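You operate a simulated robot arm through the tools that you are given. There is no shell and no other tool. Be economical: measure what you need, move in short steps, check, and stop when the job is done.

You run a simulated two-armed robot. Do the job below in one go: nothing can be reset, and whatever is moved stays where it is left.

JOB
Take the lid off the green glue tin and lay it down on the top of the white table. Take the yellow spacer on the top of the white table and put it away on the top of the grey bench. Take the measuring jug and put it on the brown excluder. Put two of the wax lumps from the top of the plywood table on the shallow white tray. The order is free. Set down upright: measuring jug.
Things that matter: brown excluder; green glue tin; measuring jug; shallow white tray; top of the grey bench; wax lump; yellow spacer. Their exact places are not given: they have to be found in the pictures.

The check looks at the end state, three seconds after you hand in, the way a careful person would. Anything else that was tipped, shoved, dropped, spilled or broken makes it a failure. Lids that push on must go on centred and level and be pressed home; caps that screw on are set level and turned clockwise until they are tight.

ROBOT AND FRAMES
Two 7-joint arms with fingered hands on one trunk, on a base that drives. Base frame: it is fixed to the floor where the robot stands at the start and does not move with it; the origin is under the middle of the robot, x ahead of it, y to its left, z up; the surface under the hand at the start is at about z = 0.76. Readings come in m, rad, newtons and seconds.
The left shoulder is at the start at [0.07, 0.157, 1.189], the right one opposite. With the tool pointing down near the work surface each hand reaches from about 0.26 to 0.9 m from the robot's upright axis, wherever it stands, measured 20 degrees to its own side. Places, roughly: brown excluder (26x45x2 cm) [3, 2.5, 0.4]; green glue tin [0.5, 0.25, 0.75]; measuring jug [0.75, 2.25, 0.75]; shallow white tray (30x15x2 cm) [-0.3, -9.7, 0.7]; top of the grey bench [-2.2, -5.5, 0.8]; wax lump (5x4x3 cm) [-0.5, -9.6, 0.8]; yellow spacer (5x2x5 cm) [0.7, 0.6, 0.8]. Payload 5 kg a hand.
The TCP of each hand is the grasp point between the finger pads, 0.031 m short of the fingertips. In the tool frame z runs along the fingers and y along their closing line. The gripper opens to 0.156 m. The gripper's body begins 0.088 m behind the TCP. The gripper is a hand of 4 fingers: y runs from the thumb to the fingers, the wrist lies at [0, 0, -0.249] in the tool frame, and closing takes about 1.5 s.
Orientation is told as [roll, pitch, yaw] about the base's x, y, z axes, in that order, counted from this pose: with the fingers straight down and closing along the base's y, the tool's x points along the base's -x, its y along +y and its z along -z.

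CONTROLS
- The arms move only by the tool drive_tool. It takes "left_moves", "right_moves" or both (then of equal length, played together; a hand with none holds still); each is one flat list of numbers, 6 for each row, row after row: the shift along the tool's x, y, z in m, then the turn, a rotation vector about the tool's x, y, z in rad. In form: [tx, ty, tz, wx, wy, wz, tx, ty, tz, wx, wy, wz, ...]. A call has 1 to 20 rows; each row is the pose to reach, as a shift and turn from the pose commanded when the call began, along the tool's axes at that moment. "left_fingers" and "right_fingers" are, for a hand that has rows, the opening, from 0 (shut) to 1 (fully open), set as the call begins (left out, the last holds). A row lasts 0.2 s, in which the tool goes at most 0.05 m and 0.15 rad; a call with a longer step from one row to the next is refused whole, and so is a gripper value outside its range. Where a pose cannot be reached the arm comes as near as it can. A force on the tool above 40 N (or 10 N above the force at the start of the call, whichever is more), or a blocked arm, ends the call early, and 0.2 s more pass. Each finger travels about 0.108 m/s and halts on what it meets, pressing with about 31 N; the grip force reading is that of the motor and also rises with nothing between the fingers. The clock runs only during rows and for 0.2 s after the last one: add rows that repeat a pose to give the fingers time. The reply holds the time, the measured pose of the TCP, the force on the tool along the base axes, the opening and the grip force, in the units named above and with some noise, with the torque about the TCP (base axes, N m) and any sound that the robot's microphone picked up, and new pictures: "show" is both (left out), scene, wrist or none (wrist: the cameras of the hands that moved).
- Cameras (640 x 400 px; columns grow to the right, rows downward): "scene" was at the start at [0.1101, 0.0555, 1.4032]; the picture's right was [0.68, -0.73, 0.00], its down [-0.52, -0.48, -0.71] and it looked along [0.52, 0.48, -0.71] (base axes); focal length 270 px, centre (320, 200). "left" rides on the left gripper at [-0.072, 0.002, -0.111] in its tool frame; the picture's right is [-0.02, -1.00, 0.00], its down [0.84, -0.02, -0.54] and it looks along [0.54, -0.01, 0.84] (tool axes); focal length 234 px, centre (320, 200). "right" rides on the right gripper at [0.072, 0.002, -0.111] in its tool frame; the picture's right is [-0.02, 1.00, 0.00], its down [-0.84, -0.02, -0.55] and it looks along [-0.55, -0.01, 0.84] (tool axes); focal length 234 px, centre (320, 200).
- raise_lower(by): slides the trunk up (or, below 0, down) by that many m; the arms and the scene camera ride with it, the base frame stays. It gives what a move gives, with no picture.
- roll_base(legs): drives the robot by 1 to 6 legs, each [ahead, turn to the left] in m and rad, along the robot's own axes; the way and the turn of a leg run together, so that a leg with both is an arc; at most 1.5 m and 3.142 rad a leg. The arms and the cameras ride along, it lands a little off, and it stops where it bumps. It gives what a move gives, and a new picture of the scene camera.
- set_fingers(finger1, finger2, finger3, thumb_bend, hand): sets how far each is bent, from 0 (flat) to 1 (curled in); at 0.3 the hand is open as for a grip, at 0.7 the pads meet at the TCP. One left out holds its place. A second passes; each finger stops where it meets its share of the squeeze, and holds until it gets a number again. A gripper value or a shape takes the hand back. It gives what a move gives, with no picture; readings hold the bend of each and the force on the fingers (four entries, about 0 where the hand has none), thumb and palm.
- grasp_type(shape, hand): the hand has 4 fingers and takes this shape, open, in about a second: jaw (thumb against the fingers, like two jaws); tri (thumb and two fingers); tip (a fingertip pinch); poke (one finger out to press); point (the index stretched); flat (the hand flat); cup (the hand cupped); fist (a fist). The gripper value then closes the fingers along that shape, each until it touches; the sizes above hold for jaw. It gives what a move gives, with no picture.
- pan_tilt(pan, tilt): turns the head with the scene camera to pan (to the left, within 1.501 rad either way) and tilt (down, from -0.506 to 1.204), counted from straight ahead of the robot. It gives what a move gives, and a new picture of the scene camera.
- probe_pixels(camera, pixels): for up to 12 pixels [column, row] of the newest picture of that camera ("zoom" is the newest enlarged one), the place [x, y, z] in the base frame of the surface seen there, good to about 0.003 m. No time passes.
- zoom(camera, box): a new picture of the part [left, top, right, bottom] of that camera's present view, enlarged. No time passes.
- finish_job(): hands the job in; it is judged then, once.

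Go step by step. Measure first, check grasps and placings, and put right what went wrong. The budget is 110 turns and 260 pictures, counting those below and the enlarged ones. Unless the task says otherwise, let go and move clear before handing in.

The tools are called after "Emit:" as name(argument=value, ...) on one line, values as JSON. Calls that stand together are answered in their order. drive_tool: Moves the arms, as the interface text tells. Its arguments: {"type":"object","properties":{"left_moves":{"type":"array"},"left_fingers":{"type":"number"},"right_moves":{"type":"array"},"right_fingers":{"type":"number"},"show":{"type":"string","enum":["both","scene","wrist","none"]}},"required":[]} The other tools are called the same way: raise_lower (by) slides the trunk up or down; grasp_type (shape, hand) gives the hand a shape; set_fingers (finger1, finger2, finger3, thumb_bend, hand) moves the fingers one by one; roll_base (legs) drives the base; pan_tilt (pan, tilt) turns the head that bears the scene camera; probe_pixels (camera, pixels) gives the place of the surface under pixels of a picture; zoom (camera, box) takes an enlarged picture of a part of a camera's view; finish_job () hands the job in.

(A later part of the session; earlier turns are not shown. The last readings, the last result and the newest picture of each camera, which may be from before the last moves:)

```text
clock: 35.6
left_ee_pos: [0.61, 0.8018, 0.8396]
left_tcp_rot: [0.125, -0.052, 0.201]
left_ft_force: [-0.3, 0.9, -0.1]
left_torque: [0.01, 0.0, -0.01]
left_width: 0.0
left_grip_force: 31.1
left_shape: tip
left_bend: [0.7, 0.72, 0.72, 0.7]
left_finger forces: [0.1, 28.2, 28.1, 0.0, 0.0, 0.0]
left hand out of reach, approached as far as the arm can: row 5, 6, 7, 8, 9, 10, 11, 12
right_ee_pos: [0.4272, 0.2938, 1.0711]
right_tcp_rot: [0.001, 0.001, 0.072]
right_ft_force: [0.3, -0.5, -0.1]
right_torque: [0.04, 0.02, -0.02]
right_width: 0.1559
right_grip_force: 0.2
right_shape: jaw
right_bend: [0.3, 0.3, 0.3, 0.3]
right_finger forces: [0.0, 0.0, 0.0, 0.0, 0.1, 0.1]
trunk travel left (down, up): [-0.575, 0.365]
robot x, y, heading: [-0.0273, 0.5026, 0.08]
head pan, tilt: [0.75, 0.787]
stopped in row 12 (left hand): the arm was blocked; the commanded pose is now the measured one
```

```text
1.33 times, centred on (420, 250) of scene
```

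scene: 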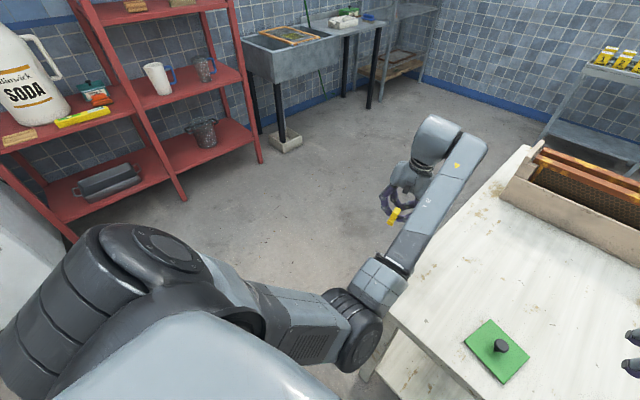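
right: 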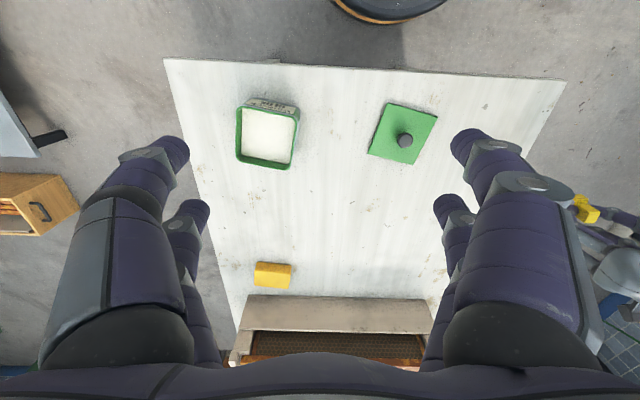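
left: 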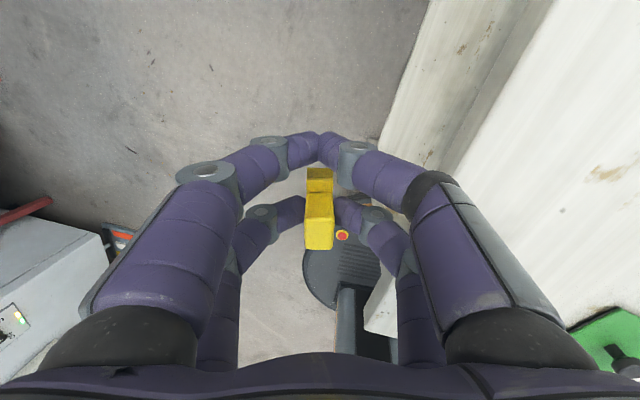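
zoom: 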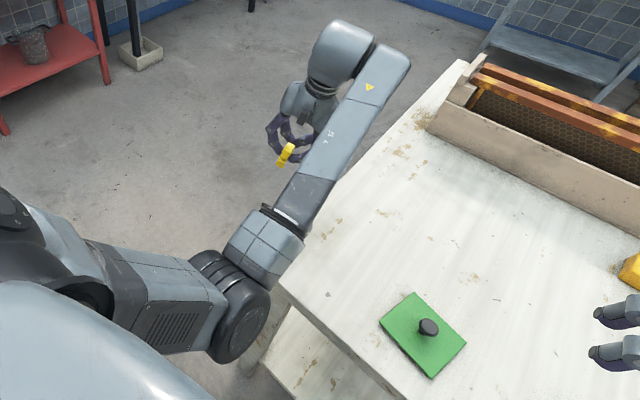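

Emit:
drive_tool(left_moves=[0, 0.03, -0.03, 0.01, 0.006, 0.01, 0, 0.06, -0.06, 0.02, 0.012, 0.02, 0, 0.09, -0.09, 0.03, 0.02, 0.03, 0.0, 0.12, -0.12, 0.04, 0.026, 0.04, 0.02, 0.155, -0.14, 0.05, 0.033, 0.05, 0.04, 0.19, -0.16, 0.06, 0.04, 0.06, 0.06, 0.225, -0.18, 0.07, 0.046, 0.07, 0.085, 0.26, -0.19, 0.08, 0.053, 0.08, 0.115, 0.29, -0.19, 0.09, 0.06, 0.09, 0.145, 0.32, -0.19, 0.1, 0.066, 0.1, 0.18, 0.35, -0.19, 0.106, 0.07, 0.11, 0.214, 0.38, -0.19, 0.112, 0.076, 0.12, 0.214, 0.38, -0.19, 0.112, 0.076, 0.12])

```text
clock: 38.4
left_ee_pos: [0.3178, 1.099, 1.0619]
left_tcp_rot: [0.009, 0.032, 0.082]
left_ft_force: [-0.2, 0.2, -0.7]
left_torque: [0.02, 0.0, 0.01]
left_width: 0.0
left_grip_force: 31.3
left_shape: tip
left_bend: [0.7, 0.72, 0.72, 0.7]
left_finger forces: [0.0, 27.3, 27.3, 0.0, 0.0, 0.1]
left hand out of reach, approached as far as the arm can: row 2, 3, 4, 5, 6, 7, 8
right_ee_pos: [0.4261, 0.2943, 1.07]
right_tcp_rot: [0.001, -0.001, 0.074]
right_ft_force: [0.3, -0.8, 0.2]
right_torque: [0.0, 0.03, 0.0]
right_width: 0.1561
right_grip_force: 0.0
right_shape: jaw
right_bend: [0.3, 0.3, 0.3, 0.3]
right_finger forces: [0.0, 0.0, 0.1, 0.1, 0.1, 0.0]
trunk travel left (down, up): [-0.575, 0.365]
robot x, y, heading: [-0.0265, 0.5003, 0.079]
head pan, tilt: [0.75, 0.787]
```

scene: 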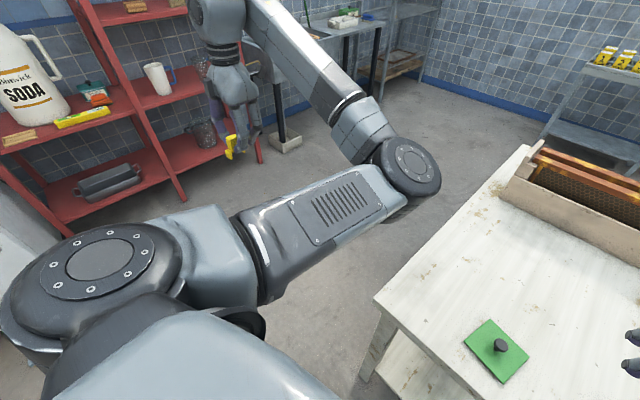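
left: 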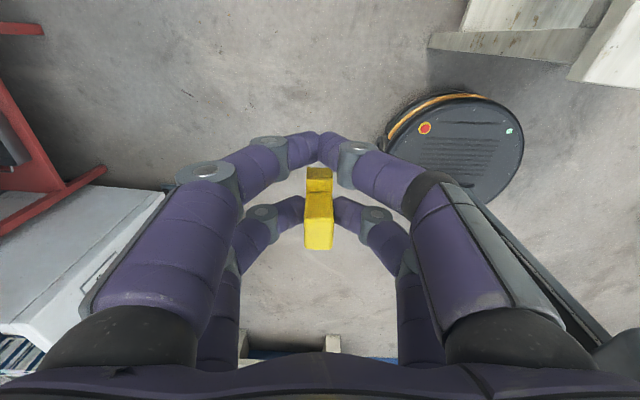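

Emit:
pan_tilt(pan=1.0, tilt=0.45)

Emit:
pan_tilt(pan=0.4, tilt=0.45)

```text
clock: 39.2
left_ee_pos: [0.3172, 1.1007, 1.0619]
left_tcp_rot: [0.01, 0.032, 0.085]
left_ft_force: [0.3, -0.2, -0.7]
left_torque: [0.0, 0.01, 0.03]
left_width: 0.0
left_grip_force: 30.7
left_shape: tip
left_bend: [0.7, 0.72, 0.72, 0.7]
left_finger forces: [0.1, 27.3, 27.1, 0.0, 0.0, 0.0]
right_ee_pos: [0.4254, 0.2932, 1.0716]
right_tcp_rot: [-0.001, 0.0, 0.075]
right_ft_force: [-0.2, 0.3, 0.3]
right_torque: [-0.01, 0.01, 0.0]
right_width: 0.1557
right_grip_force: 0.1
right_shape: jaw
right_bend: [0.3, 0.3, 0.3, 0.3]
right_finger forces: [0.0, 0.0, 0.0, 0.0, 0.0, 0.1]
trunk travel left (down, up): [-0.575, 0.365]
robot x, y, heading: [-0.026, 0.5046, 0.075]
head pan, tilt: [1.0, 0.45]
```

scene: 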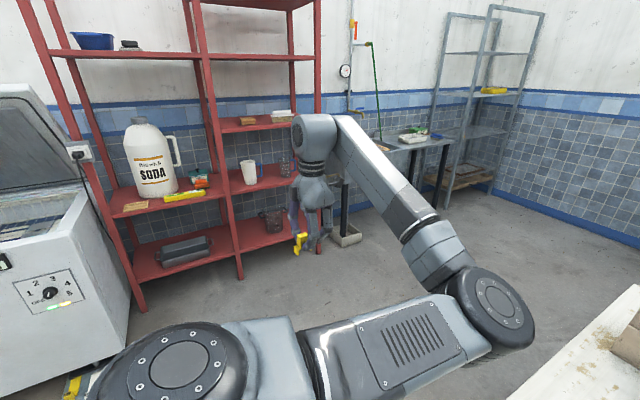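

```text
clock: 40.2
left_ee_pos: [0.3177, 1.0998, 1.0628]
left_tcp_rot: [0.008, 0.032, 0.084]
left_ft_force: [0.8, 0.7, 0.5]
left_torque: [-0.01, 0.0, -0.01]
left_width: 0.0001
left_grip_force: 31.1
left_shape: tip
left_bend: [0.7, 0.72, 0.72, 0.7]
left_finger forces: [0.1, 27.3, 27.3, 0.0, 0.0, 0.0]
right_ee_pos: [0.427, 0.2942, 1.0713]
right_tcp_rot: [0.001, 0.001, 0.076]
right_ft_force: [-0.4, 0.0, 0.1]
right_torque: [0.01, -0.01, 0.0]
right_width: 0.1561
right_grip_force: 0.2
right_shape: jaw
right_bend: [0.3, 0.3, 0.3, 0.3]
right_finger forces: [0.1, 0.1, 0.0, 0.0, 0.1, 0.0]
trunk travel left (down, up): [-0.575, 0.365]
robot x, y, heading: [-0.0244, 0.5047, 0.08]
head pan, tilt: [0.4, 0.45]
```

scene: 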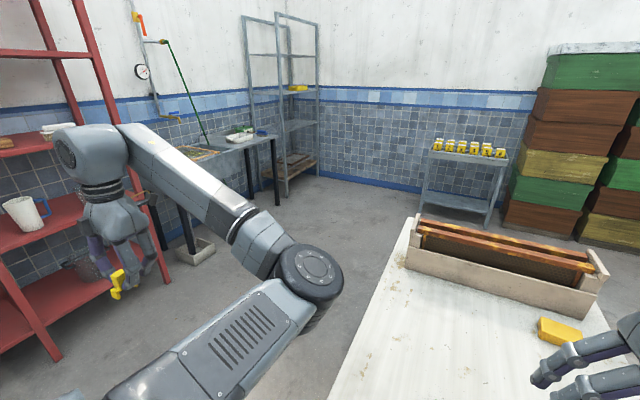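

Emit:
zoom(camera="scene", box=[200, 20, 360, 220])

Emit:
probe_pixels(camera="scene", pixels=[[290, 160], [275, 160], [305, 158], [290, 168], [295, 125], [300, 90], [285, 195], [317, 175], [22, 208], [45, 205], [85, 265]])

```text
2.00 times, centred on (280, 120) of scene
```

zoom: 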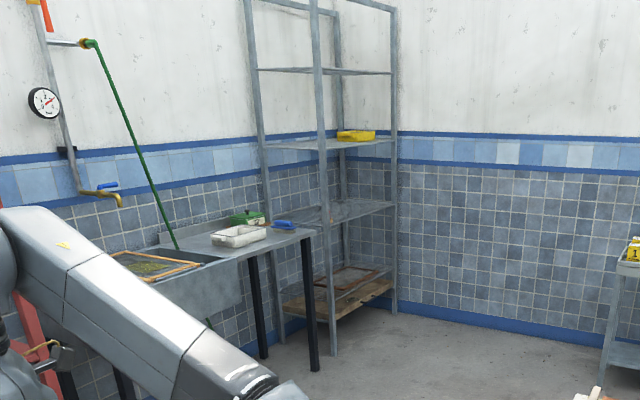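

```text
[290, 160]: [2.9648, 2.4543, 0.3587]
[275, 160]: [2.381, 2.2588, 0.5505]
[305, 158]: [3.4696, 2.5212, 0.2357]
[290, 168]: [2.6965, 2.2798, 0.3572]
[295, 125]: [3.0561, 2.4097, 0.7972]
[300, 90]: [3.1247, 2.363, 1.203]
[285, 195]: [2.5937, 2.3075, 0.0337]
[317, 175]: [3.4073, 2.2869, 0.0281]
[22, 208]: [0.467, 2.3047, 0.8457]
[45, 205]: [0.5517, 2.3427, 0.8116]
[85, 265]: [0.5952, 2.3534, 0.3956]
```

Excluder is on the low rack shelf at about [2.95,2.45,0.36], with another shelf at 0.80 over it. The jug is on the red shelf, hidden by my hand; I'll drive closer to it.

Emit:
roll_base(legs=[[0, 0.97], [0.85, 0], [0, 0.5]])

Emit:
pan_tilt(pan=-0.2, tilt=0.5)

```text
clock: 45.2
left_ee_pos: [-0.1362, 1.3966, 1.0657]
left_tcp_rot: [0.014, 0.029, 1.001]
left_ft_force: [1.4, -0.3, 0.0]
left_torque: [0.01, 0.08, -0.02]
left_width: 0.0
left_grip_force: 31.0
left_shape: tip
left_bend: [0.7, 0.72, 0.72, 0.7]
left_finger forces: [0.0, 27.3, 27.2, 0.0, 0.1, 0.1]
right_ee_pos: [0.5726, 0.9928, 1.0687]
right_tcp_rot: [0.003, 0.001, 0.989]
right_ft_force: [0.3, -0.6, -1.2]
right_torque: [0.01, 0.04, -0.01]
right_width: 0.156
right_grip_force: 0.0
right_shape: jaw
right_bend: [0.3, 0.3, 0.3, 0.3]
right_finger forces: [0.0, 0.1, 0.1, 0.1, 0.0, 0.0]
trunk travel left (down, up): [-0.575, 0.365]
robot x, y, heading: [0.1212, 0.7633, 0.865]
head pan, tilt: [0.4, 0.45]
stopped in leg 2: the robot was blocked; the commanded pose is now the measured one
```

scene: 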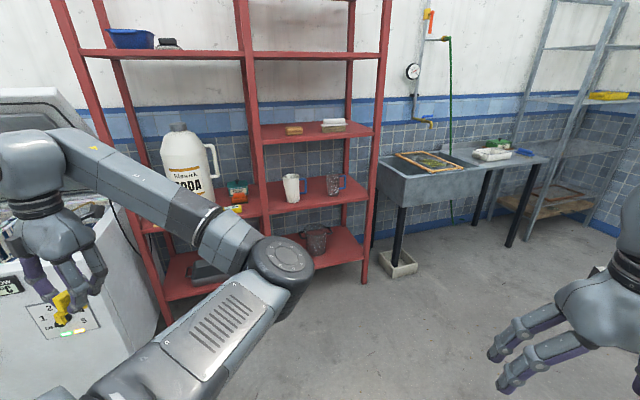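

```text
clock: 46.2
left_ee_pos: [-0.1396, 1.3975, 1.064]
left_tcp_rot: [0.011, 0.03, 1.0]
left_ft_force: [0.3, -0.6, 0.6]
left_torque: [-0.02, -0.02, 0.0]
left_width: 0.0002
left_grip_force: 31.5
left_shape: tip
left_bend: [0.7, 0.72, 0.72, 0.7]
left_finger forces: [0.1, 27.2, 27.2, 0.1, 0.0, 0.0]
right_ee_pos: [0.5697, 0.9929, 1.0703]
right_tcp_rot: [0.0, -0.001, 0.99]
right_ft_force: [0.5, 0.1, -0.3]
right_torque: [0.03, 0.03, 0.0]
right_width: 0.1559
right_grip_force: 0.0
right_shape: jaw
right_bend: [0.3, 0.3, 0.3, 0.3]
right_finger forces: [0.0, 0.1, 0.0, 0.0, 0.0, 0.1]
trunk travel left (down, up): [-0.575, 0.365]
robot x, y, heading: [0.1187, 0.7685, 0.866]
head pan, tilt: [-0.201, 0.499]
```

scene: 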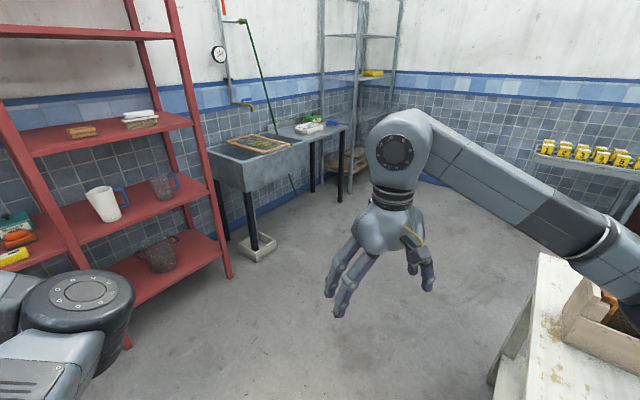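

The drive was blocked at (0.12,0.77), likely by the table corner. I'll look at the table to check for anything disturbed.

Emit:
pan_tilt(pan=-1.1, tilt=0.95)

```text
clock: 47.4
left_ee_pos: [-0.1407, 1.3988, 1.0623]
left_tcp_rot: [0.01, 0.03, 1.001]
left_ft_force: [-0.7, 0.1, -0.7]
left_torque: [0.0, 0.02, -0.03]
left_width: 0.0
left_grip_force: 31.4
left_shape: tip
left_bend: [0.7, 0.72, 0.72, 0.7]
left_finger forces: [0.1, 27.2, 27.2, 0.0, 0.1, 0.0]
right_ee_pos: [0.5681, 0.996, 1.0711]
right_tcp_rot: [0.0, 0.002, 0.989]
right_ft_force: [-0.1, 0.5, 0.1]
right_torque: [0.0, 0.0, 0.01]
right_width: 0.156
right_grip_force: 0.0
right_shape: jaw
right_bend: [0.3, 0.3, 0.3, 0.3]
right_finger forces: [0.0, 0.1, 0.0, 0.0, 0.0, 0.1]
trunk travel left (down, up): [-0.575, 0.365]
robot x, y, heading: [0.1175, 0.768, 0.869]
head pan, tilt: [-1.1, 0.949]
```

scene: 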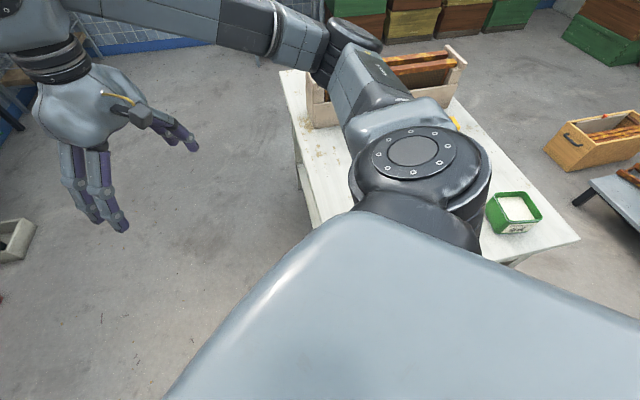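

Emit:
probe_pixels(camera="scene", pixels=[[575, 240], [285, 75], [488, 197], [540, 216], [510, 195], [505, 232], [320, 222]])

```text
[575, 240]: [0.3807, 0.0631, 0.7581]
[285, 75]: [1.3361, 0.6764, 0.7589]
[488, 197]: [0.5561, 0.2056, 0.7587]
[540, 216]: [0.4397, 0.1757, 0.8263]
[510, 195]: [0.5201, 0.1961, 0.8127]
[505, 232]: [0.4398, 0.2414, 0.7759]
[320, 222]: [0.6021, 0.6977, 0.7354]
```

Emit:
pan_tilt(pan=0.75, tilt=0.6)

```text
clock: 49.2
left_ee_pos: [-0.1407, 1.3973, 1.0631]
left_tcp_rot: [0.009, 0.031, 1.003]
left_ft_force: [0.1, -0.5, -0.4]
left_torque: [0.02, -0.01, -0.03]
left_width: 0.0
left_grip_force: 31.3
left_shape: tip
left_bend: [0.7, 0.72, 0.72, 0.7]
left_finger forces: [0.1, 27.2, 27.1, 0.0, 0.0, 0.0]
right_ee_pos: [0.5681, 0.9953, 1.0704]
right_tcp_rot: [-0.002, 0.001, 0.989]
right_ft_force: [-0.3, 0.7, 0.0]
right_torque: [0.02, -0.02, 0.01]
right_width: 0.1561
right_grip_force: 0.0
right_shape: jaw
right_bend: [0.3, 0.3, 0.3, 0.3]
right_finger forces: [0.0, 0.0, 0.1, 0.0, 0.0, 0.0]
trunk travel left (down, up): [-0.575, 0.365]
robot x, y, heading: [0.1166, 0.7706, 0.866]
head pan, tilt: [0.75, 0.6]
```

scene: 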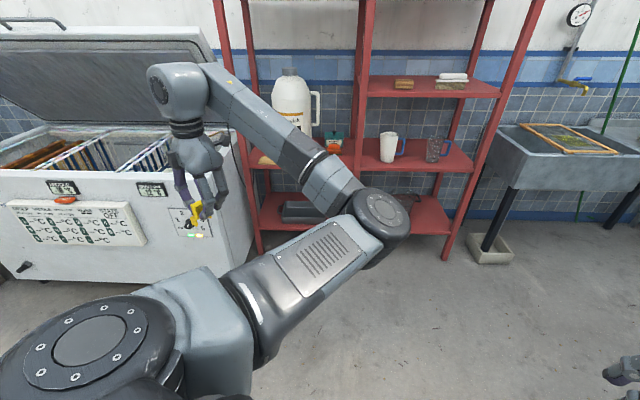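

Emit:
probe_pixels(camera="scene", pixels=[[230, 160], [235, 240], [100, 190], [248, 250], [390, 150], [437, 150], [445, 255], [415, 165], [240, 130], [480, 250], [498, 95], [450, 195]])

Emit:
zoom(camera="scene", box=[360, 60, 520, 260])

```text
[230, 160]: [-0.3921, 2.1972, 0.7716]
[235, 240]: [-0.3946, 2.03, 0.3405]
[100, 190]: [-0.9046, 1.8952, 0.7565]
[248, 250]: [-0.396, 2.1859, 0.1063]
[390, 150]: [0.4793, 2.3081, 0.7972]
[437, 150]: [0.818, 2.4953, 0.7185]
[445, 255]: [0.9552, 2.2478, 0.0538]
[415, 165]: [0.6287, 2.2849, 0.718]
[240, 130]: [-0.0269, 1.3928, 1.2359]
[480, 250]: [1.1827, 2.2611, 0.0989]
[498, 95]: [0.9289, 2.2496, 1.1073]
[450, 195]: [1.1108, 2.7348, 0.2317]
```

```text
2.00 times, centred on (440, 160) of scene
```

zoom: 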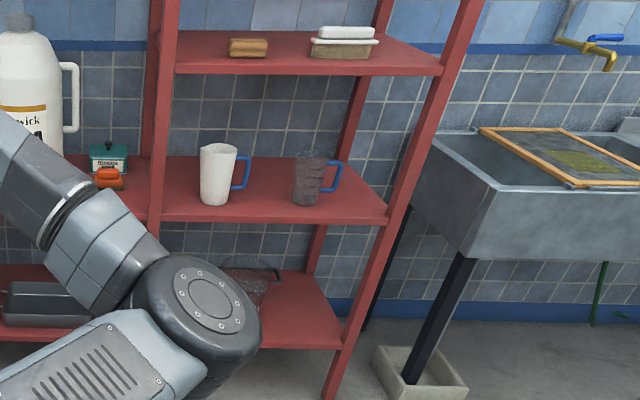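

Both jugs stand at z 0.718: a white one at (390,150) and a clear one at (437,150). The given x (0.75) points at the clear one. I'll drive round the table corner to the front of the shelf.

Emit:
roll_base(legs=[[0, 0.75], [0.45, 0], [0, -0.95], [0.5, 0], [0, 0.9]])

Emit:
pan_tilt(pan=-0.25, tilt=0.75)

```text
clock: 50.8
left_ee_pos: [-0.3443, 1.2383, 1.067]
left_tcp_rot: [0.017, 0.028, 1.331]
left_ft_force: [0.4, -0.5, 0.5]
left_torque: [0.07, 0.02, -0.02]
left_width: 0.0
left_grip_force: 31.3
left_shape: tip
left_bend: [0.7, 0.72, 0.72, 0.7]
left_finger forces: [0.1, 27.1, 27.2, 0.0, 0.0, 0.0]
right_ee_pos: [0.4582, 1.0923, 1.0674]
right_tcp_rot: [0.0, 0.001, 1.324]
right_ft_force: [0.6, -0.7, 0.4]
right_torque: [0.11, 0.08, -0.02]
right_width: 0.1561
right_grip_force: 0.1
right_shape: jaw
right_bend: [0.3, 0.3, 0.3, 0.3]
right_finger forces: [0.0, 0.1, 0.0, 0.0, 0.0, 0.0]
trunk travel left (down, up): [-0.575, 0.365]
robot x, y, heading: [0.0963, 0.7346, 1.064]
head pan, tilt: [0.75, 0.6]
stopped in leg 1: the robot was blocked; the commanded pose is now the measured one
```

scene: 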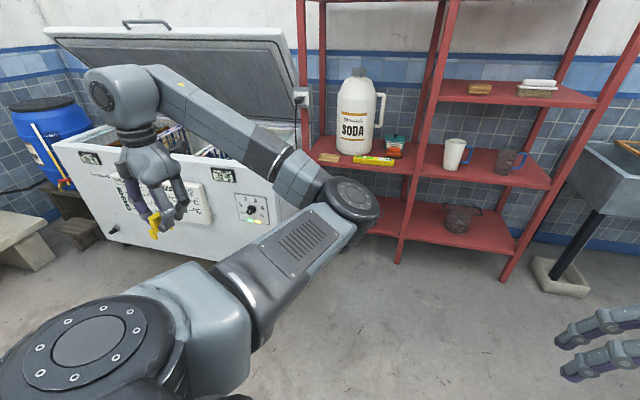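

```text
clock: 52.1
left_ee_pos: [-0.3483, 1.2414, 1.0638]
left_tcp_rot: [0.01, 0.031, 1.332]
left_ft_force: [-0.6, 1.1, -0.2]
left_torque: [-0.02, -0.02, 0.04]
left_width: 0.0002
left_grip_force: 31.2
left_shape: tip
left_bend: [0.7, 0.72, 0.72, 0.7]
left_finger forces: [0.0, 27.1, 27.1, 0.1, 0.0, 0.0]
right_ee_pos: [0.4541, 1.0955, 1.0695]
right_tcp_rot: [-0.003, 0.004, 1.324]
right_ft_force: [-0.3, -0.4, 0.4]
right_torque: [0.0, -0.05, -0.01]
right_width: 0.1559
right_grip_force: 0.0
right_shape: jaw
right_bend: [0.3, 0.3, 0.3, 0.3]
right_finger forces: [0.0, 0.0, 0.1, 0.0, 0.0, 0.1]
trunk travel left (down, up): [-0.575, 0.365]
robot x, y, heading: [0.0896, 0.7349, 1.065]
head pan, tilt: [-0.25, 0.75]
```

scene: 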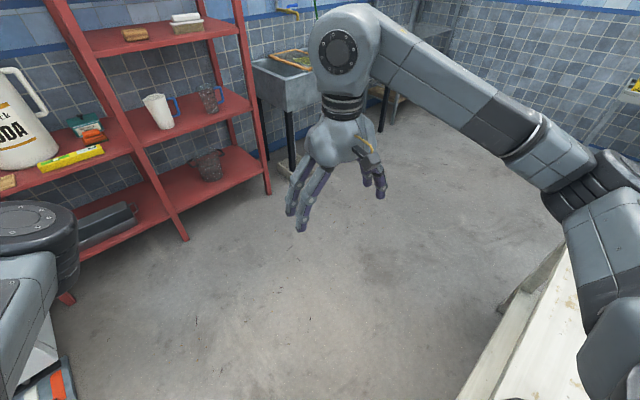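

Emit:
probe_pixels(camera="scene", pixels=[[50, 385], [30, 350], [600, 250], [560, 300], [500, 340], [610, 350]])

Emit:
pan_tilt(pan=0.9, tilt=1.2)

Emit:
pan_tilt(pan=-1.4, tilt=1.2)

```text
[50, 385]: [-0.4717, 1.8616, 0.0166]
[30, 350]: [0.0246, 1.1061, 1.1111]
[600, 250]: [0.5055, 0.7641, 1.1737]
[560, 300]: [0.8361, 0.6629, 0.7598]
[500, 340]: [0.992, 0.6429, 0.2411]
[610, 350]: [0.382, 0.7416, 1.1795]
```

```text
clock: 53.5
left_ee_pos: [-0.3465, 1.2421, 1.0637]
left_tcp_rot: [0.011, 0.031, 1.33]
left_ft_force: [0.0, -0.2, -0.2]
left_torque: [0.0, 0.03, 0.0]
left_width: 0.0002
left_grip_force: 30.9
left_shape: tip
left_bend: [0.7, 0.72, 0.72, 0.7]
left_finger forces: [0.0, 27.1, 27.1, 0.0, 0.0, 0.0]
right_ee_pos: [0.4546, 1.0945, 1.0691]
right_tcp_rot: [-0.003, 0.003, 1.324]
right_ft_force: [0.1, 0.7, -0.7]
right_torque: [0.02, -0.01, 0.03]
right_width: 0.1559
right_grip_force: 0.1
right_shape: jaw
right_bend: [0.3, 0.3, 0.3, 0.3]
right_finger forces: [0.1, 0.1, 0.1, 0.0, 0.0, 0.0]
trunk travel left (down, up): [-0.575, 0.365]
robot x, y, heading: [0.0947, 0.7363, 1.071]
head pan, tilt: [0.901, 1.201]
```

scene: 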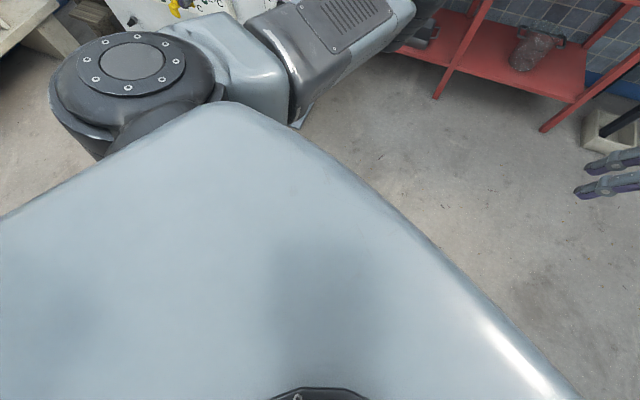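

```text
clock: 55.6
left_ee_pos: [-0.348, 1.2424, 1.0642]
left_tcp_rot: [0.011, 0.032, 1.332]
left_ft_force: [0.1, 0.1, -0.2]
left_torque: [0.03, 0.01, -0.02]
left_width: 0.0002
left_grip_force: 31.0
left_shape: tip
left_bend: [0.7, 0.72, 0.72, 0.7]
left_finger forces: [0.0, 27.1, 27.0, 0.1, 0.0, 0.0]
right_ee_pos: [0.4543, 1.0942, 1.0686]
right_tcp_rot: [-0.002, 0.004, 1.322]
right_ft_force: [0.8, 0.0, 1.1]
right_torque: [0.0, -0.01, 0.0]
right_width: 0.1561
right_grip_force: 0.0
right_shape: jaw
right_bend: [0.3, 0.3, 0.3, 0.3]
right_finger forces: [0.1, 0.1, 0.0, 0.0, 0.1, 0.0]
trunk travel left (down, up): [-0.575, 0.365]
robot x, y, heading: [0.0919, 0.7407, 1.068]
head pan, tilt: [-1.4, 1.201]
```

scene: 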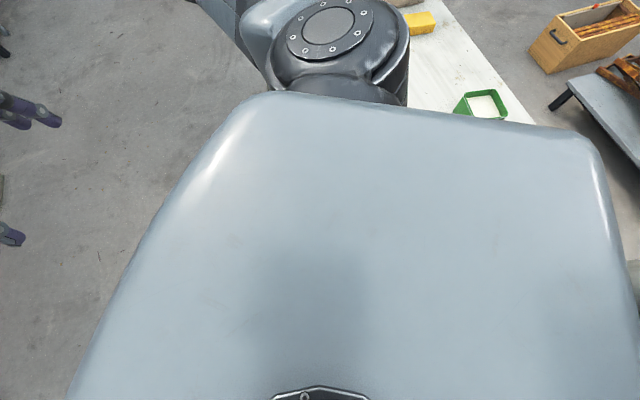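

The table corner is against the base's side. I'll back off to the spot known to be free, then go wider around the corner.

Emit:
roll_base(legs=[[-0.28, 0], [0, 0.55], [0.75, 0]])

```text
clock: 62.7
left_ee_pos: [-0.7087, 1.4363, 1.063]
left_tcp_rot: [0.012, 0.031, 1.865]
left_ft_force: [-0.4, 0.8, -0.3]
left_torque: [-0.01, -0.04, 0.01]
left_width: 0.0
left_grip_force: 31.1
left_shape: tip
left_bend: [0.7, 0.72, 0.72, 0.7]
left_finger forces: [0.1, 26.9, 26.9, 0.1, 0.0, 0.0]
right_ee_pos: [0.0585, 1.7172, 1.0683]
right_tcp_rot: [-0.004, 0.004, 1.856]
right_ft_force: [-0.1, 0.9, -0.7]
right_torque: [0.01, 0.0, -0.01]
right_width: 0.156
right_grip_force: 0.2
right_shape: jaw
right_bend: [0.3, 0.3, 0.3, 0.3]
right_finger forces: [0.0, 0.1, 0.0, 0.1, 0.0, 0.0]
trunk travel left (down, up): [-0.575, 0.365]
robot x, y, heading: [-0.0743, 1.2223, 1.595]
head pan, tilt: [-1.4, 1.201]
```

scene: 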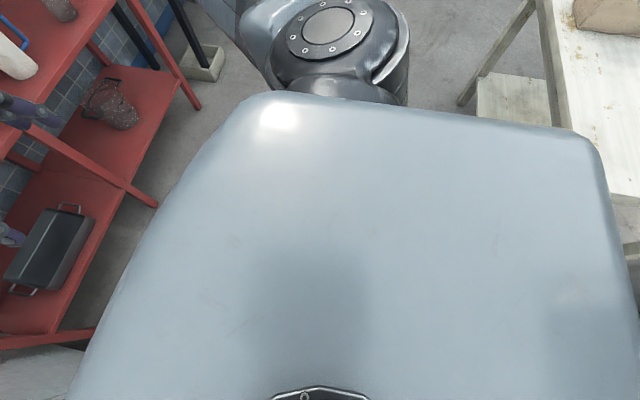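

Emit:
pan_tilt(pan=-0.9, tilt=0.6)

```text
clock: 63.7
left_ee_pos: [-0.7091, 1.4363, 1.0649]
left_tcp_rot: [0.012, 0.032, 1.865]
left_ft_force: [-0.3, 0.0, -0.6]
left_torque: [0.02, -0.02, 0.02]
left_width: 0.0001
left_grip_force: 31.0
left_shape: tip
left_bend: [0.7, 0.72, 0.72, 0.7]
left_finger forces: [0.0, 26.8, 27.1, 0.0, 0.0, 0.0]
right_ee_pos: [0.0592, 1.7166, 1.0694]
right_tcp_rot: [-0.004, 0.002, 1.854]
right_ft_force: [-0.1, -0.2, 0.8]
right_torque: [0.01, 0.0, 0.0]
right_width: 0.1559
right_grip_force: 0.0
right_shape: jaw
right_bend: [0.3, 0.3, 0.3, 0.3]
right_finger forces: [0.0, 0.0, 0.0, 0.0, 0.0, 0.0]
trunk travel left (down, up): [-0.575, 0.365]
robot x, y, heading: [-0.0691, 1.2268, 1.599]
head pan, tilt: [-0.901, 0.6]
```

scene: 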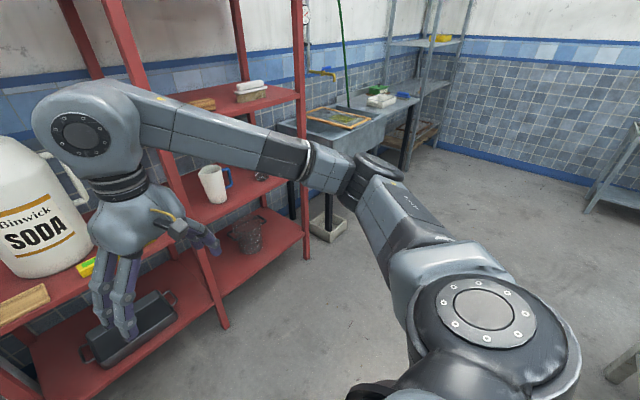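

Emit:
probe_pixels(camera="scene", pixels=[[428, 130], [306, 255], [213, 185], [122, 310], [225, 325], [380, 130]])

```text
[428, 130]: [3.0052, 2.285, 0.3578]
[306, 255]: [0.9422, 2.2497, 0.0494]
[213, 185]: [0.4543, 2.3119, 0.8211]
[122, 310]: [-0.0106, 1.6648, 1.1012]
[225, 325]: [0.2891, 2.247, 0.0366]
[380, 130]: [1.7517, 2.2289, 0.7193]
```

Emit:
roll_base(legs=[[0, -1.2], [0.62, 0], [0, 1.17]])

Emit:
pan_tilt(pan=-0.3, tilt=0.75)

```text
clock: 73.1
left_ee_pos: [-0.1497, 1.6751, 1.0651]
left_tcp_rot: [0.011, 0.031, 1.866]
left_ft_force: [0.1, 0.0, -0.2]
left_torque: [0.02, -0.02, 0.01]
left_width: 0.0
left_grip_force: 31.3
left_shape: tip
left_bend: [0.7, 0.72, 0.72, 0.7]
left_finger forces: [0.0, 26.7, 26.6, 0.1, 0.1, 0.0]
right_ee_pos: [0.6167, 1.9579, 1.0692]
right_tcp_rot: [-0.002, 0.004, 1.857]
right_ft_force: [-0.6, 0.7, 0.0]
right_torque: [0.0, 0.02, 0.01]
right_width: 0.156
right_grip_force: 0.1
right_shape: jaw
right_bend: [0.3, 0.3, 0.3, 0.3]
right_finger forces: [0.1, 0.1, 0.1, 0.0, 0.0, 0.1]
trunk travel left (down, up): [-0.575, 0.365]
robot x, y, heading: [0.4867, 1.4672, 1.607]
head pan, tilt: [-0.901, 0.6]
```

scene: 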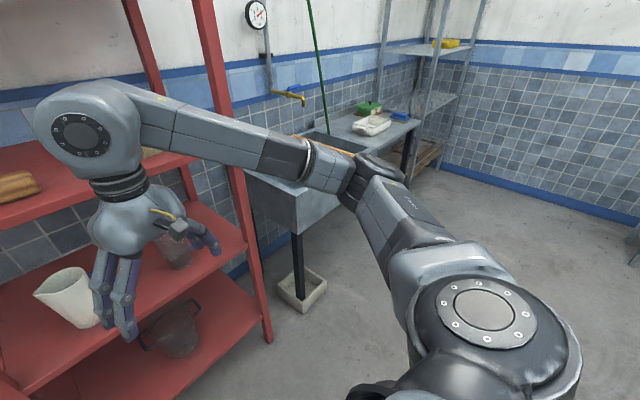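

```text
clock: 74.1
left_ee_pos: [-0.1484, 1.6751, 1.0636]
left_tcp_rot: [0.01, 0.033, 1.867]
left_ft_force: [0.2, -0.9, 0.1]
left_torque: [-0.01, 0.02, -0.02]
left_width: 0.0
left_grip_force: 30.9
left_shape: tip
left_bend: [0.7, 0.72, 0.72, 0.7]
left_finger forces: [0.1, 26.7, 26.8, 0.0, 0.1, 0.0]
right_ee_pos: [0.6168, 1.9569, 1.068]
right_tcp_rot: [-0.003, 0.003, 1.856]
right_ft_force: [-0.7, -1.0, -0.2]
right_torque: [0.0, 0.04, 0.01]
right_width: 0.1559
right_grip_force: 0.0
right_shape: jaw
right_bend: [0.3, 0.3, 0.3, 0.3]
right_finger forces: [0.0, 0.1, 0.1, 0.0, 0.0, 0.0]
trunk travel left (down, up): [-0.575, 0.365]
robot x, y, heading: [0.4868, 1.4675, 1.603]
head pan, tilt: [-0.3, 0.75]
```

scene: 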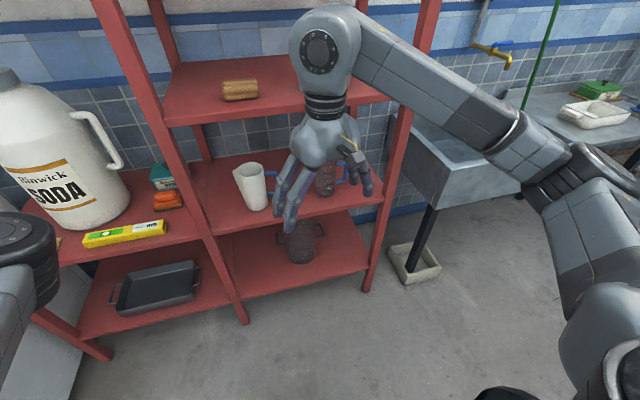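

Emit:
zoom(camera="scene", box=[220, 140, 400, 270])

Emit:
probe_pixels(camera="scene", pixels=[[323, 180], [325, 195], [235, 85], [270, 115], [383, 195], [250, 190], [310, 208], [210, 215], [270, 205], [350, 170], [332, 162], [368, 175]])

```text
3.08 times, centred on (310, 205) of scene
```

zoom: 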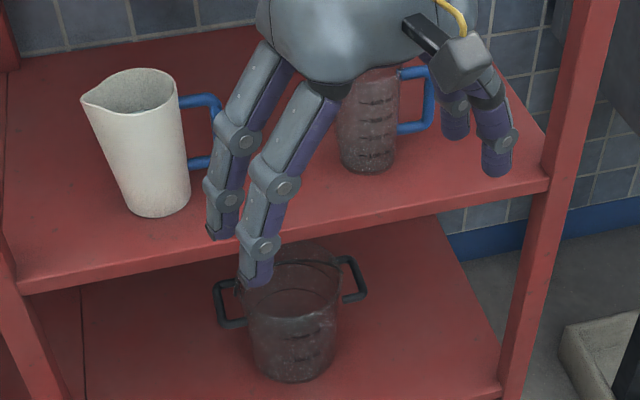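

```text
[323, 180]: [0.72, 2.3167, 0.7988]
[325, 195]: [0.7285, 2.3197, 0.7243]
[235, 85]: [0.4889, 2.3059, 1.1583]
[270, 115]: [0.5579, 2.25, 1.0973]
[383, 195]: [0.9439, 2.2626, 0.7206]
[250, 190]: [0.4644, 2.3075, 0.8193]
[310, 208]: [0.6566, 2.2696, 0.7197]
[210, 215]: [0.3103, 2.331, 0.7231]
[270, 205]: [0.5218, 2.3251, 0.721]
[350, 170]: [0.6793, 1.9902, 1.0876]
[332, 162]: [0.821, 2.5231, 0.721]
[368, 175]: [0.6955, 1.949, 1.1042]
```

Three candidates: white opaque jug, clear graduated jug with blue handle (about [0.73,2.33]), and a lower two-handled pot. The graduated one with the blue handle is the measuring jug. I'll move the right hand aside to see it well.

Emit:
drive_tool(right_moves=[0.04, 0, 0, 0, 0, 0, 0.08, 0, 0, 0, 0, 0, 0.09, -0.045, 0, 0, 0, 0, 0.1, -0.09, 0, 0, 0, 0, 0.1, -0.135, 0, 0, 0, 0, 0.1, -0.18, 0, 0, 0, 0, 0.1, -0.225, 0, 0, 0, 0, 0.1, -0.27, 0, 0, 0, 0], show="scene")

Emit:
zoom(camera="scene", box=[280, 130, 400, 210])

```text
clock: 75.9
left_ee_pos: [-0.15, 1.6746, 1.0643]
left_tcp_rot: [0.013, 0.03, 1.866]
left_ft_force: [-0.1, -0.3, 0.3]
left_torque: [0.01, 0.0, 0.0]
left_width: 0.0
left_grip_force: 30.5
left_shape: tip
left_bend: [0.7, 0.72, 0.72, 0.7]
left_finger forces: [0.0, 26.7, 26.7, 0.1, 0.1, 0.1]
right_ee_pos: [0.9057, 1.9389, 1.0707]
right_tcp_rot: [-0.004, 0.003, 1.859]
right_ft_force: [0.5, 0.3, -0.1]
right_torque: [-0.02, 0.02, 0.01]
right_width: 0.1562
right_grip_force: 0.0
right_shape: jaw
right_bend: [0.3, 0.3, 0.3, 0.3]
right_finger forces: [0.0, 0.0, 0.0, 0.1, 0.0, 0.1]
trunk travel left (down, up): [-0.575, 0.365]
robot x, y, heading: [0.4879, 1.4621, 1.605]
head pan, tilt: [-0.3, 0.75]
```

scene: 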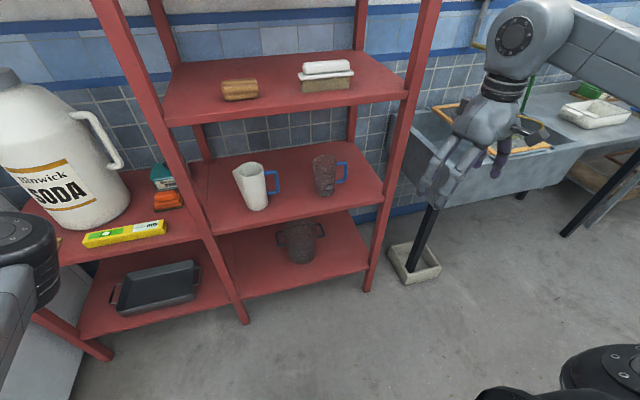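

```text
5.00 times, centred on (340, 170) of scene
```

zoom: 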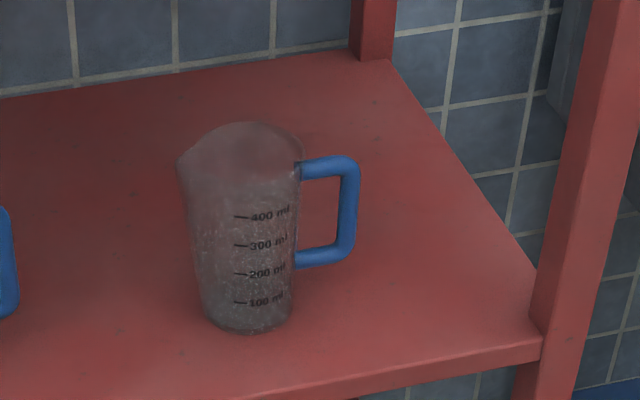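

Emit:
probe_pixels(camera="zoom", pixels=[[245, 240], [215, 270], [285, 260], [347, 210], [320, 167], [320, 258], [305, 172], [240, 130], [240, 310], [180, 165], [300, 160], [245, 328]])

```text
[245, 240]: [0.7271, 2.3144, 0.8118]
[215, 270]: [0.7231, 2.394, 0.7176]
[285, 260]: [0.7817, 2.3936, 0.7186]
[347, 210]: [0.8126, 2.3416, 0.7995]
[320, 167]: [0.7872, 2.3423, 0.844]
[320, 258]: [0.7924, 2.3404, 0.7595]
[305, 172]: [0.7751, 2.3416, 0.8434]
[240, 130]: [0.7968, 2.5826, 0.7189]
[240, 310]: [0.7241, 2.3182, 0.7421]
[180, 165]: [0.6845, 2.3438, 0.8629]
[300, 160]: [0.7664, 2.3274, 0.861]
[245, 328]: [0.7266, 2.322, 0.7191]
```

The jug: centre about [0.729,2.355], z 0.72–0.863, handle pointing +x (bar at x 0.81, y 2.35). I'll approach from front-left, 30° downward, so the fingers miss the handle. First, yaw and bring the right hand in front.

Emit:
drive_tool(right_moves=[-0.0181, 0.0345, 0.015, 0, 0, 0.1144, -0.0362, 0.069, 0.03, 0, 0, 0.2288, -0.0544, 0.1035, 0.045, 0, 0, 0.3431, -0.0725, 0.138, 0.06, 0, 0, 0.4575, -0.0906, 0.1725, 0.075, 0, 0, 0.5719, -0.1088, 0.207, 0.09, 0, 0, 0.6863, -0.1269, 0.2415, 0.105, 0, 0, 0.8006, -0.145, 0.276, 0.12, 0, 0, 0.915], right_fingers=0.75, show="scene")

Emit:
drive_tool(right_moves=[0, 0, 0, 0, -0.131, 0, 0, 0, 0, 0, -0.262, 0, 0, 0, 0, 0, -0.393, 0, 0, 0, 0, 0, -0.524, 0, 0, 0, 0, 0, -0.654, 0, 0, 0, 0, 0, -0.785, 0, 0, 0, 0, 0, -0.916, 0, 0, 0, 0, 0, -1.047, 0, 0, 0, 0, 0, -1.047, 0])

```text
clock: 77.7
left_ee_pos: [-0.1512, 1.6768, 1.0622]
left_tcp_rot: [0.011, 0.034, 1.866]
left_ft_force: [0.5, 0.4, -0.3]
left_torque: [-0.02, -0.02, 0.01]
left_width: 0.0
left_grip_force: 30.6
left_shape: tip
left_bend: [0.7, 0.72, 0.72, 0.7]
left_finger forces: [0.0, 26.7, 26.7, 0.1, 0.0, 0.0]
right_ee_pos: [0.6107, 2.0149, 0.9357]
right_tcp_rot: [-0.002, -0.001, 0.945]
right_ft_force: [-0.3, 0.8, 0.5]
right_torque: [-0.01, 0.01, 0.01]
right_width: 0.1174
right_grip_force: 0.1
right_shape: jaw
right_bend: [0.26, 0.26, 0.26, 0.53]
right_finger forces: [0.0, 0.0, 0.1, 0.1, 0.1, 0.0]
right hand out of reach, approached as far as the arm can: row 8
trunk travel left (down, up): [-0.575, 0.365]
robot x, y, heading: [0.4853, 1.461, 1.603]
head pan, tilt: [-0.3, 0.75]
```

scene: 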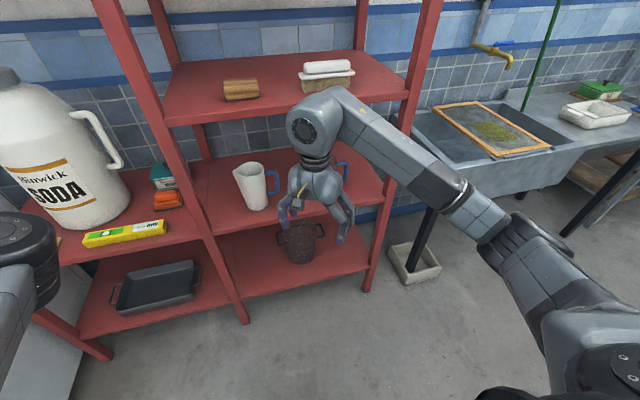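

```text
clock: 79.7
left_ee_pos: [-0.15, 1.6758, 1.064]
left_tcp_rot: [0.01, 0.031, 1.866]
left_ft_force: [0.2, 0.7, -0.5]
left_torque: [0.01, 0.02, -0.01]
left_width: 0.0
left_grip_force: 31.4
left_shape: tip
left_bend: [0.7, 0.72, 0.72, 0.7]
left_finger forces: [0.1, 26.6, 26.6, 0.0, 0.0, 0.1]
right_ee_pos: [0.6702, 2.0588, 1.001]
right_tcp_rot: [-0.05, -1.0, 1.022]
right_ft_force: [0.6, 0.3, -0.7]
right_torque: [-0.02, -0.03, 0.0]
right_width: 0.1173
right_grip_force: 0.1
right_shape: jaw
right_bend: [0.26, 0.26, 0.26, 0.53]
right_finger forces: [0.0, 0.0, 0.0, 0.0, 0.1, 0.1]
right hand out of reach, approached as far as the arm can: row 1, 2, 3, 4, 5, 6, 7, 8, 9
trunk travel left (down, up): [-0.575, 0.365]
robot x, y, heading: [0.4909, 1.4647, 1.597]
head pan, tilt: [-0.3, 0.75]
```

scene: 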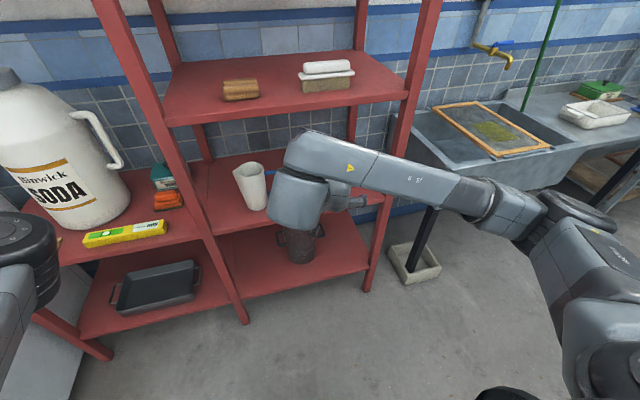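
right: 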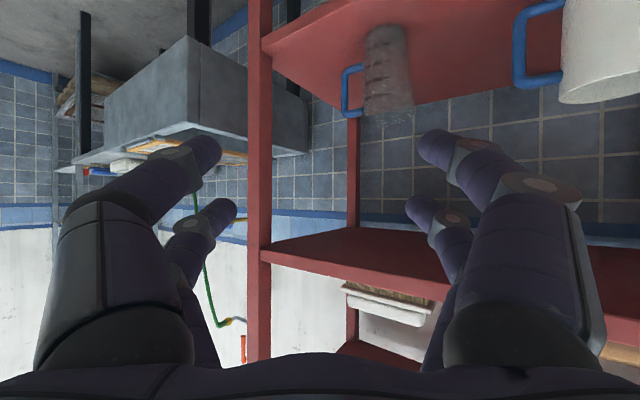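

The arm is too folded here but should straighten when going forward. I'll move to the pre-grasp in front of the jug at z 0.80.

Emit:
drive_tool(right_moves=[0.0083, 0.0174, 0.036, 0, 0, 0, 0.0165, 0.0349, 0.0721, 0, 0, 0, 0.0248, 0.0523, 0.1081, 0, 0, 0, 0.033, 0.0697, 0.1442, 0, 0, 0, 0.0413, 0.0872, 0.1802, 0, 0, 0, 0.0495, 0.1046, 0.2163, 0, 0, 0, 0.0495, 0.1046, 0.2163, 0, 0, 0])

```text
clock: 81.3
left_ee_pos: [-0.1495, 1.6754, 1.0644]
left_tcp_rot: [0.01, 0.03, 1.866]
left_ft_force: [0.6, -0.1, -0.3]
left_torque: [0.01, 0.03, -0.01]
left_width: 0.0001
left_grip_force: 30.7
left_shape: tip
left_bend: [0.7, 0.72, 0.72, 0.7]
left_finger forces: [0.0, 26.7, 26.7, 0.0, 0.1, 0.0]
right_ee_pos: [0.6864, 2.2596, 0.8714]
right_tcp_rot: [-0.083, -0.954, 1.067]
right_ft_force: [-0.4, -0.9, 0.1]
right_torque: [0.02, -0.01, -0.04]
right_width: 0.1171
right_grip_force: 0.1
right_shape: jaw
right_bend: [0.26, 0.26, 0.26, 0.53]
right_finger forces: [0.1, 0.0, 0.0, 0.0, 0.0, 0.1]
right hand out of reach, approached as far as the arm can: row 1, 2, 3, 4, 5, 6, 7
trunk travel left (down, up): [-0.575, 0.365]
robot x, y, heading: [0.486, 1.4642, 1.601]
head pan, tilt: [-0.3, 0.75]
```

scene: 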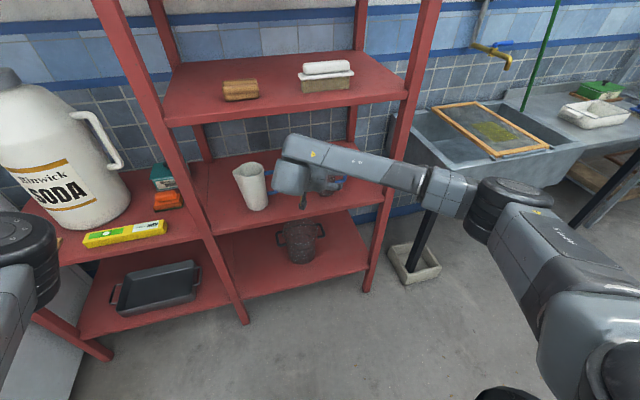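
right: 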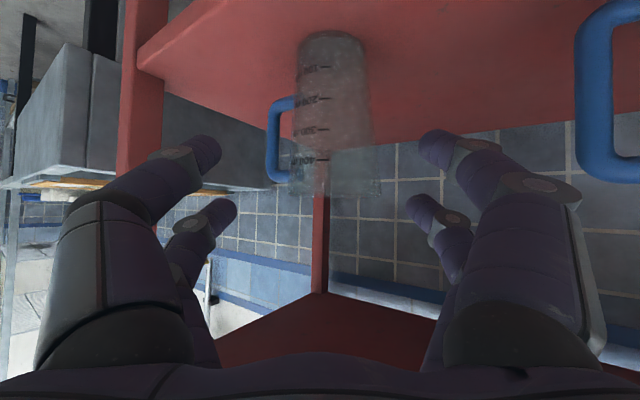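

The wrist is at its limit because the arm is too folded. Backing the base off by 0.16 m will straighten the arm.

Emit:
roll_base(legs=[[-0.16, 0]])

```text
clock: 82.7
left_ee_pos: [-0.1441, 1.516, 1.0639]
left_tcp_rot: [0.011, 0.03, 1.864]
left_ft_force: [-0.2, -0.7, -0.9]
left_torque: [0.01, 0.03, 0.01]
left_width: 0.0
left_grip_force: 30.6
left_shape: tip
left_bend: [0.7, 0.72, 0.72, 0.7]
left_finger forces: [0.1, 26.7, 26.7, 0.1, 0.0, 0.0]
right_ee_pos: [0.6932, 2.099, 0.8703]
right_tcp_rot: [-0.083, -0.956, 1.066]
right_ft_force: [-0.1, -0.2, -0.1]
right_torque: [-0.03, -0.02, -0.01]
right_width: 0.1174
right_grip_force: 0.1
right_shape: jaw
right_bend: [0.26, 0.26, 0.26, 0.53]
right_finger forces: [0.1, 0.0, 0.0, 0.0, 0.0, 0.1]
trunk travel left (down, up): [-0.575, 0.365]
robot x, y, heading: [0.4901, 1.3052, 1.6]
head pan, tilt: [-0.3, 0.75]
```

scene: 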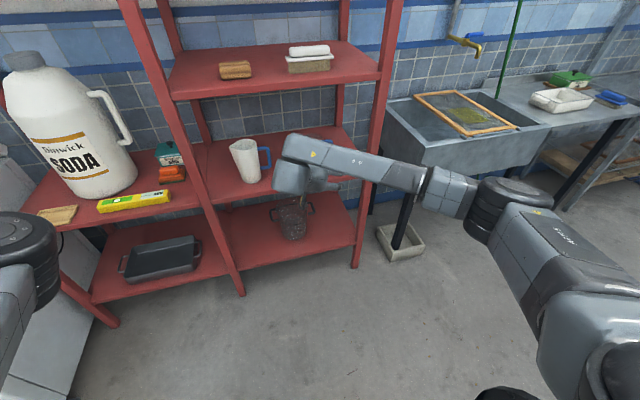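

Emit:
drive_tool(right_moves=[-0.0126, 0.0196, 0.0219, 0, 0, 0, -0.0252, 0.0392, 0.0438, 0, 0, 0, -0.0378, 0.0588, 0.0658, 0, 0, 0, -0.0504, 0.0784, 0.0877, 0, 0, 0, -0.063, 0.098, 0.1096, 0, 0, 0, -0.063, 0.098, 0.1096, 0, 0, 0, -0.063, 0.098, 0.1096, 0, 0, 0])

```text
clock: 84.3
left_ee_pos: [-0.1447, 1.5166, 1.0631]
left_tcp_rot: [0.01, 0.031, 1.865]
left_ft_force: [-0.3, 0.2, 0.1]
left_torque: [0.01, -0.01, 0.03]
left_width: 0.0
left_grip_force: 31.0
left_shape: tip
left_bend: [0.7, 0.72, 0.72, 0.7]
left_finger forces: [0.0, 26.7, 26.7, 0.0, 0.0, 0.0]
right_ee_pos: [0.6788, 2.2601, 0.8552]
right_tcp_rot: [-0.082, -0.954, 1.067]
right_ft_force: [0.0, -0.6, -0.3]
right_torque: [0.0, -0.01, -0.01]
right_width: 0.1171
right_grip_force: 0.0
right_shape: jaw
right_bend: [0.26, 0.26, 0.26, 0.53]
right_finger forces: [0.0, 0.1, 0.1, 0.0, 0.0, 0.0]
trunk travel left (down, up): [-0.575, 0.365]
robot x, y, heading: [0.4911, 1.3029, 1.599]
head pan, tilt: [-0.3, 0.75]
```

scene: 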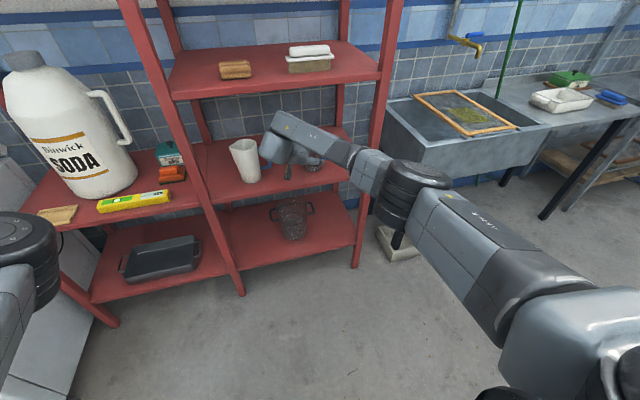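
right: 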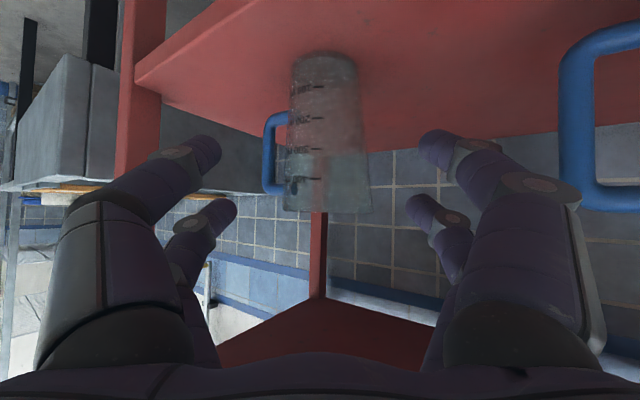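

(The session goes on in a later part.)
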